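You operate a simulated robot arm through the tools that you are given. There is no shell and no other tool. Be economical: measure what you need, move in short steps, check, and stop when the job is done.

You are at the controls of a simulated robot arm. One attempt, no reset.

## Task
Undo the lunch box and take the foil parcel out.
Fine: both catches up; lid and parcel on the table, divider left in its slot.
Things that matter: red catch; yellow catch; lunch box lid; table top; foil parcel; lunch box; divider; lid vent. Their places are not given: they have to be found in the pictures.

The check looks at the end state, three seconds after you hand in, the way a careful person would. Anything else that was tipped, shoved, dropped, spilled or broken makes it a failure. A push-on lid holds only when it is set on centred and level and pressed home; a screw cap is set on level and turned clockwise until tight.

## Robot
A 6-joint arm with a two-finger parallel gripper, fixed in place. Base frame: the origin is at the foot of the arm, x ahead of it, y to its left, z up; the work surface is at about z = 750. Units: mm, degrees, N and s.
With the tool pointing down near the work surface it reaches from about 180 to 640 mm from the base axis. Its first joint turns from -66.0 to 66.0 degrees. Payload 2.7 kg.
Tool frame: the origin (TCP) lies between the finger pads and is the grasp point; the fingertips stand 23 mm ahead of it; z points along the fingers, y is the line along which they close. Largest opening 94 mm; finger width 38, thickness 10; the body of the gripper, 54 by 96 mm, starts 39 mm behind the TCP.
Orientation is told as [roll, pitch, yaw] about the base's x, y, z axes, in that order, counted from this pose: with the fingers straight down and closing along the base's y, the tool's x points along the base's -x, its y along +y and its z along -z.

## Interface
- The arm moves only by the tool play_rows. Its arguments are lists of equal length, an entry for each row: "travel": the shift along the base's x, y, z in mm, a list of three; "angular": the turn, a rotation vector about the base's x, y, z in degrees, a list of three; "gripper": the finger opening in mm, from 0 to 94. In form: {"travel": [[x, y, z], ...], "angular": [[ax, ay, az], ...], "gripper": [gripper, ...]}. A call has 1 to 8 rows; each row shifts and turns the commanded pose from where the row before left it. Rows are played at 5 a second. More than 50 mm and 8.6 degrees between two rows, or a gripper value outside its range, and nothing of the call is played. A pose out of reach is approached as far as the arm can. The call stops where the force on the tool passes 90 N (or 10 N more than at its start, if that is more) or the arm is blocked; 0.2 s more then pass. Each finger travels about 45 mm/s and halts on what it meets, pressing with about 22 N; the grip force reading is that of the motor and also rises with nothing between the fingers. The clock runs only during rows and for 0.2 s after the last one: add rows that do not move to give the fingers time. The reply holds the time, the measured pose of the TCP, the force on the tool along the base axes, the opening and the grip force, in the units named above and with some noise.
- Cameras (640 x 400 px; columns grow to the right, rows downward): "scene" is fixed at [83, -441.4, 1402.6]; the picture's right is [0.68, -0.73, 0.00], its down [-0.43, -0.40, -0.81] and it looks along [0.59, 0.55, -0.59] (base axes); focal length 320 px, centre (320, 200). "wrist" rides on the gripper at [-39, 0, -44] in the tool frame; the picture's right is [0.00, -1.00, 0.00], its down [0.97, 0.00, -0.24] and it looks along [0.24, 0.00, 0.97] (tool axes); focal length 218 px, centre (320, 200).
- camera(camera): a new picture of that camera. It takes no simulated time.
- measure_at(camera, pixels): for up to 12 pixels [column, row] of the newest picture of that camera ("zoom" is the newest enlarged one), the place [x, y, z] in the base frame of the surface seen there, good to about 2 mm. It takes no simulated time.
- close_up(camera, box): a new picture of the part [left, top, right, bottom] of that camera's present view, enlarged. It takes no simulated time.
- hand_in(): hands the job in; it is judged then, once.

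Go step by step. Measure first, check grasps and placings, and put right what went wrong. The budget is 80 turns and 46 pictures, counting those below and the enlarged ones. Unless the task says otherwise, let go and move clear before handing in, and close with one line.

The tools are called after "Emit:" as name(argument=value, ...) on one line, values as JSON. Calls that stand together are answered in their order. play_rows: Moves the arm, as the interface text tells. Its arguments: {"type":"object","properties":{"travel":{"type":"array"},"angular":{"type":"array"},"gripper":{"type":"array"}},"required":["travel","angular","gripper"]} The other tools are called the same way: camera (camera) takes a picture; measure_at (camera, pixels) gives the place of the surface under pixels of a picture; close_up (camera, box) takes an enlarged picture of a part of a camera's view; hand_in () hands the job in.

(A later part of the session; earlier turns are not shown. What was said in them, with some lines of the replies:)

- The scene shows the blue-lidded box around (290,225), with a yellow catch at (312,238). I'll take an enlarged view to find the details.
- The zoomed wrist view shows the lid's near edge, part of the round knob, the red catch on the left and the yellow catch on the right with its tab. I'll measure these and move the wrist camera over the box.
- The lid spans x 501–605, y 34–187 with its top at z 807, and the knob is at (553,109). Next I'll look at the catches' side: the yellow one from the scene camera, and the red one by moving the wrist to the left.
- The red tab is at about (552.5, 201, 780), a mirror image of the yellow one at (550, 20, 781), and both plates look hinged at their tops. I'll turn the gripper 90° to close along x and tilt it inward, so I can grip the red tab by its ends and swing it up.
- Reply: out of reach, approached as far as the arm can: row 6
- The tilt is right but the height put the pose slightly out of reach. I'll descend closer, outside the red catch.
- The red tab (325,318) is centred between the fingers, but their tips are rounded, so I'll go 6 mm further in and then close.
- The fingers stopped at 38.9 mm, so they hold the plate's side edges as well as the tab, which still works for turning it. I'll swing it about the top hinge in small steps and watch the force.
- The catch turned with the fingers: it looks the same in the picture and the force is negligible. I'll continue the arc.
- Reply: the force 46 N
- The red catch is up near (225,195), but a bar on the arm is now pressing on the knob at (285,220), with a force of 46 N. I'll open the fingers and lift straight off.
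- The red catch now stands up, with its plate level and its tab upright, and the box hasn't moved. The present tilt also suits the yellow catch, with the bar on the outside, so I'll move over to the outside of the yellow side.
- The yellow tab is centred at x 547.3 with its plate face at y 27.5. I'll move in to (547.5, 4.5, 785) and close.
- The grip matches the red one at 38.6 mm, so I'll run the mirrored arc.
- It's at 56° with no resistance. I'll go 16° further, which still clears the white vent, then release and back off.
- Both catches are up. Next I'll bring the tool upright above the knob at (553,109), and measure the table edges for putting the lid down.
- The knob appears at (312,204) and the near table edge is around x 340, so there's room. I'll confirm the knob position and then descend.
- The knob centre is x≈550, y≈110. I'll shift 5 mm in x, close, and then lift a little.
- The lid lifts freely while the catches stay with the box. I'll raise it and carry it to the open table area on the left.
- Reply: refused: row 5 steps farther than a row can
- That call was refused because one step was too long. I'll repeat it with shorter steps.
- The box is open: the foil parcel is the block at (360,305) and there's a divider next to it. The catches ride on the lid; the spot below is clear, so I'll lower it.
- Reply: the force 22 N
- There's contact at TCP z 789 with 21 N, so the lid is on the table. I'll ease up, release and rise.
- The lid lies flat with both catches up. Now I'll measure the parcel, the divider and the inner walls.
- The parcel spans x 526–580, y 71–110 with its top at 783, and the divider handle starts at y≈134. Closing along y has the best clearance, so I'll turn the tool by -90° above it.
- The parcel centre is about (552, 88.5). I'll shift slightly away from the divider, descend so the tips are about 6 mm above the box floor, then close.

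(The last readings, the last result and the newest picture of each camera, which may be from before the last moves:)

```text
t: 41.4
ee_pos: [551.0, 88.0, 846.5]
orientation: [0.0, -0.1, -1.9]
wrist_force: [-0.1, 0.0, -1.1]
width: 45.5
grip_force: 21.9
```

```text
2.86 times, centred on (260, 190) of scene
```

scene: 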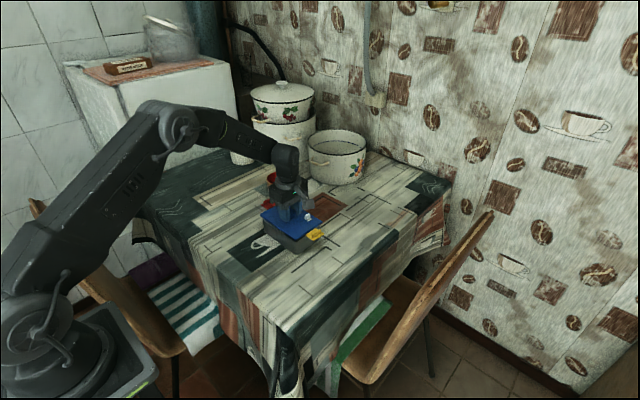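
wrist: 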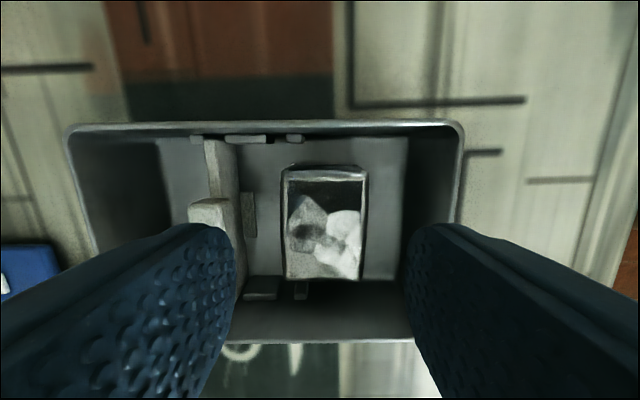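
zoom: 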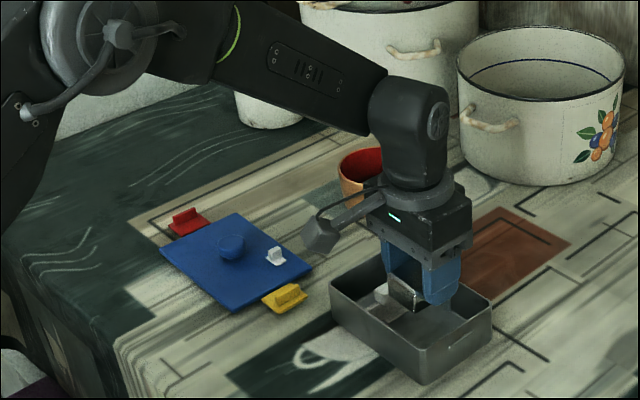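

The parcel is held at 45.5 mm and clear of the box, and the divider is still in place. I'll carry it toward x≈420, y≈30, in front of the box, and lower it.

Emit:
play_rows(travel=[[0, 0, 35], [-45, -15, 0], [-45, -15, 0], [-40, -15, 0], [0, -10, -30], [0, 0, -40], [0, 0, -22], [0, 0, 0]], angular=[[0, 0, 0], [0, 0, 0], [0, 0, 0], [0, 0, 0], [0, 0, 0], [0, 0, 0], [0, 0, 0], [0, 0, 0]], gripper=[25, 25, 25, 25, 25, 25, 25, 25])

Emit:
play_rows(travel=[[0, 0, -4], [0, 0, -2], [0, 0, -2], [0, 0, 0]], angular=[[0, 0, 0], [0, 0, 0], [0, 0, 0], [0, 0, 0]], gripper=[25, 25, 25, 25])

Emit:
close_up(camera="scene", box=[200, 170, 360, 290])

```text
t: 43.2
ee_pos: [421.8, 34.0, 787.1]
orientation: [0.0, -0.1, -2.0]
wrist_force: [0.0, 0.0, -0.9]
width: 45.5
grip_force: 22.5
```

```text
t: 44.2
ee_pos: [420.0, 34.4, 781.1]
orientation: [0.1, -0.2, -2.0]
wrist_force: [-6.4, 0.3, 15.9]
width: 45.6
grip_force: 22.0
```

```text
3.33 times, centred on (280, 230) of scene
```

zoom: 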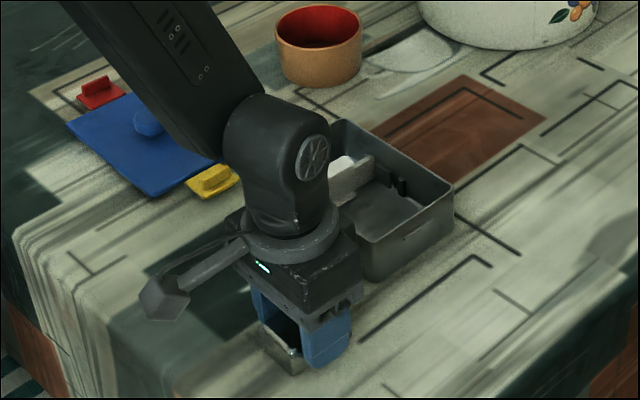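

Contact force of 16 N at z 781 says the parcel is on the table. I'll ease up, open and rise clear.

Emit:
play_rows(travel=[[0, 0, 1.5], [0, 0, 0], [0, 0, 0], [0, 0, 20], [0, 0, 45], [0, 0, 45], [0, -40, 30], [0, 0, 0]], angular=[[0, 0, 0], [0, 0, 0], [0, 0, 0], [0, 0, 0], [0, 0, 0], [0, 0, 0], [0, 0, 0], [0, 0, 0]], gripper=[50, 60, 65, 65, 65, 65, 65, 65])

Emit:
play_rows(travel=[[-40, 0, 30], [-30, 0, 20], [-30, 0, 0], [0, 0, 0]], angular=[[0, 0, 0], [0, 0, 0], [0, 0, 0], [0, 0, 0]], gripper=[65, 65, 65, 65])

Emit:
close_up(camera="scene", box=[190, 150, 350, 280])

```text
t: 46.0
ee_pos: [419.4, -6.9, 922.1]
orientation: [-0.1, -0.1, -2.0]
wrist_force: [-0.8, -0.1, -0.8]
width: 65.0
grip_force: 0.1
```

```text
t: 47.0
ee_pos: [319.6, -6.7, 970.7]
orientation: [0.0, 0.0, -2.0]
wrist_force: [0.8, 0.5, -0.2]
width: 64.9
grip_force: 0.0
```

```text
3.08 times, centred on (270, 215) of scene
```

zoom: 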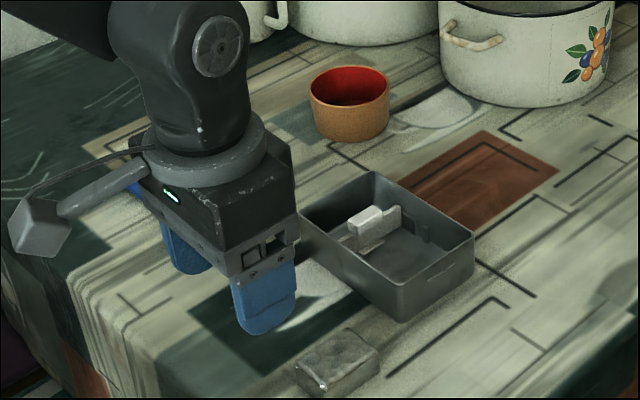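

The parcel rests on the table at (335,365), and the divider stands in its slot. I'll move aside for one last check of the lid.

Emit:
play_rows(travel=[[0, -40, 20], [0, -45, 0], [0, -45, 0], [0, 0, 0]], angular=[[0, 0, 0], [0, 0, 0], [0, 0, 0], [0, 0, 0]], gripper=[65, 65, 65, 65])

Emit:
close_up(camera="scene", box=[160, 120, 360, 280])

```text
t: 48.0
ee_pos: [321.0, -137.0, 991.4]
orientation: [0.0, 0.0, -1.8]
wrist_force: [0.2, 0.1, -0.8]
width: 64.9
grip_force: 0.0
```

```text
2.50 times, centred on (260, 200) of scene
```

zoom: 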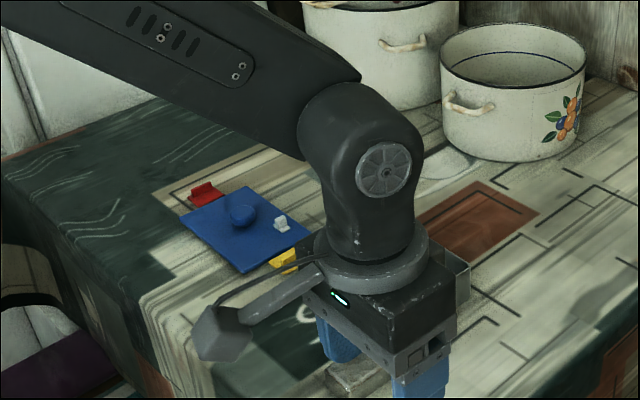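

The lid lies flat with its catches up and vent intact, and the arm is clear of everything, so I'm handing in.

Emit:
hand_in()

```text
The job is handed in.
```

The job is handed in: both catches are up, the lid and foil parcel are on the table, and the divider is still in its slot. While I was opening the red catch, a bar on the arm pressed on the lid knob with about 46 N, and the box may have shifted about 3 mm.
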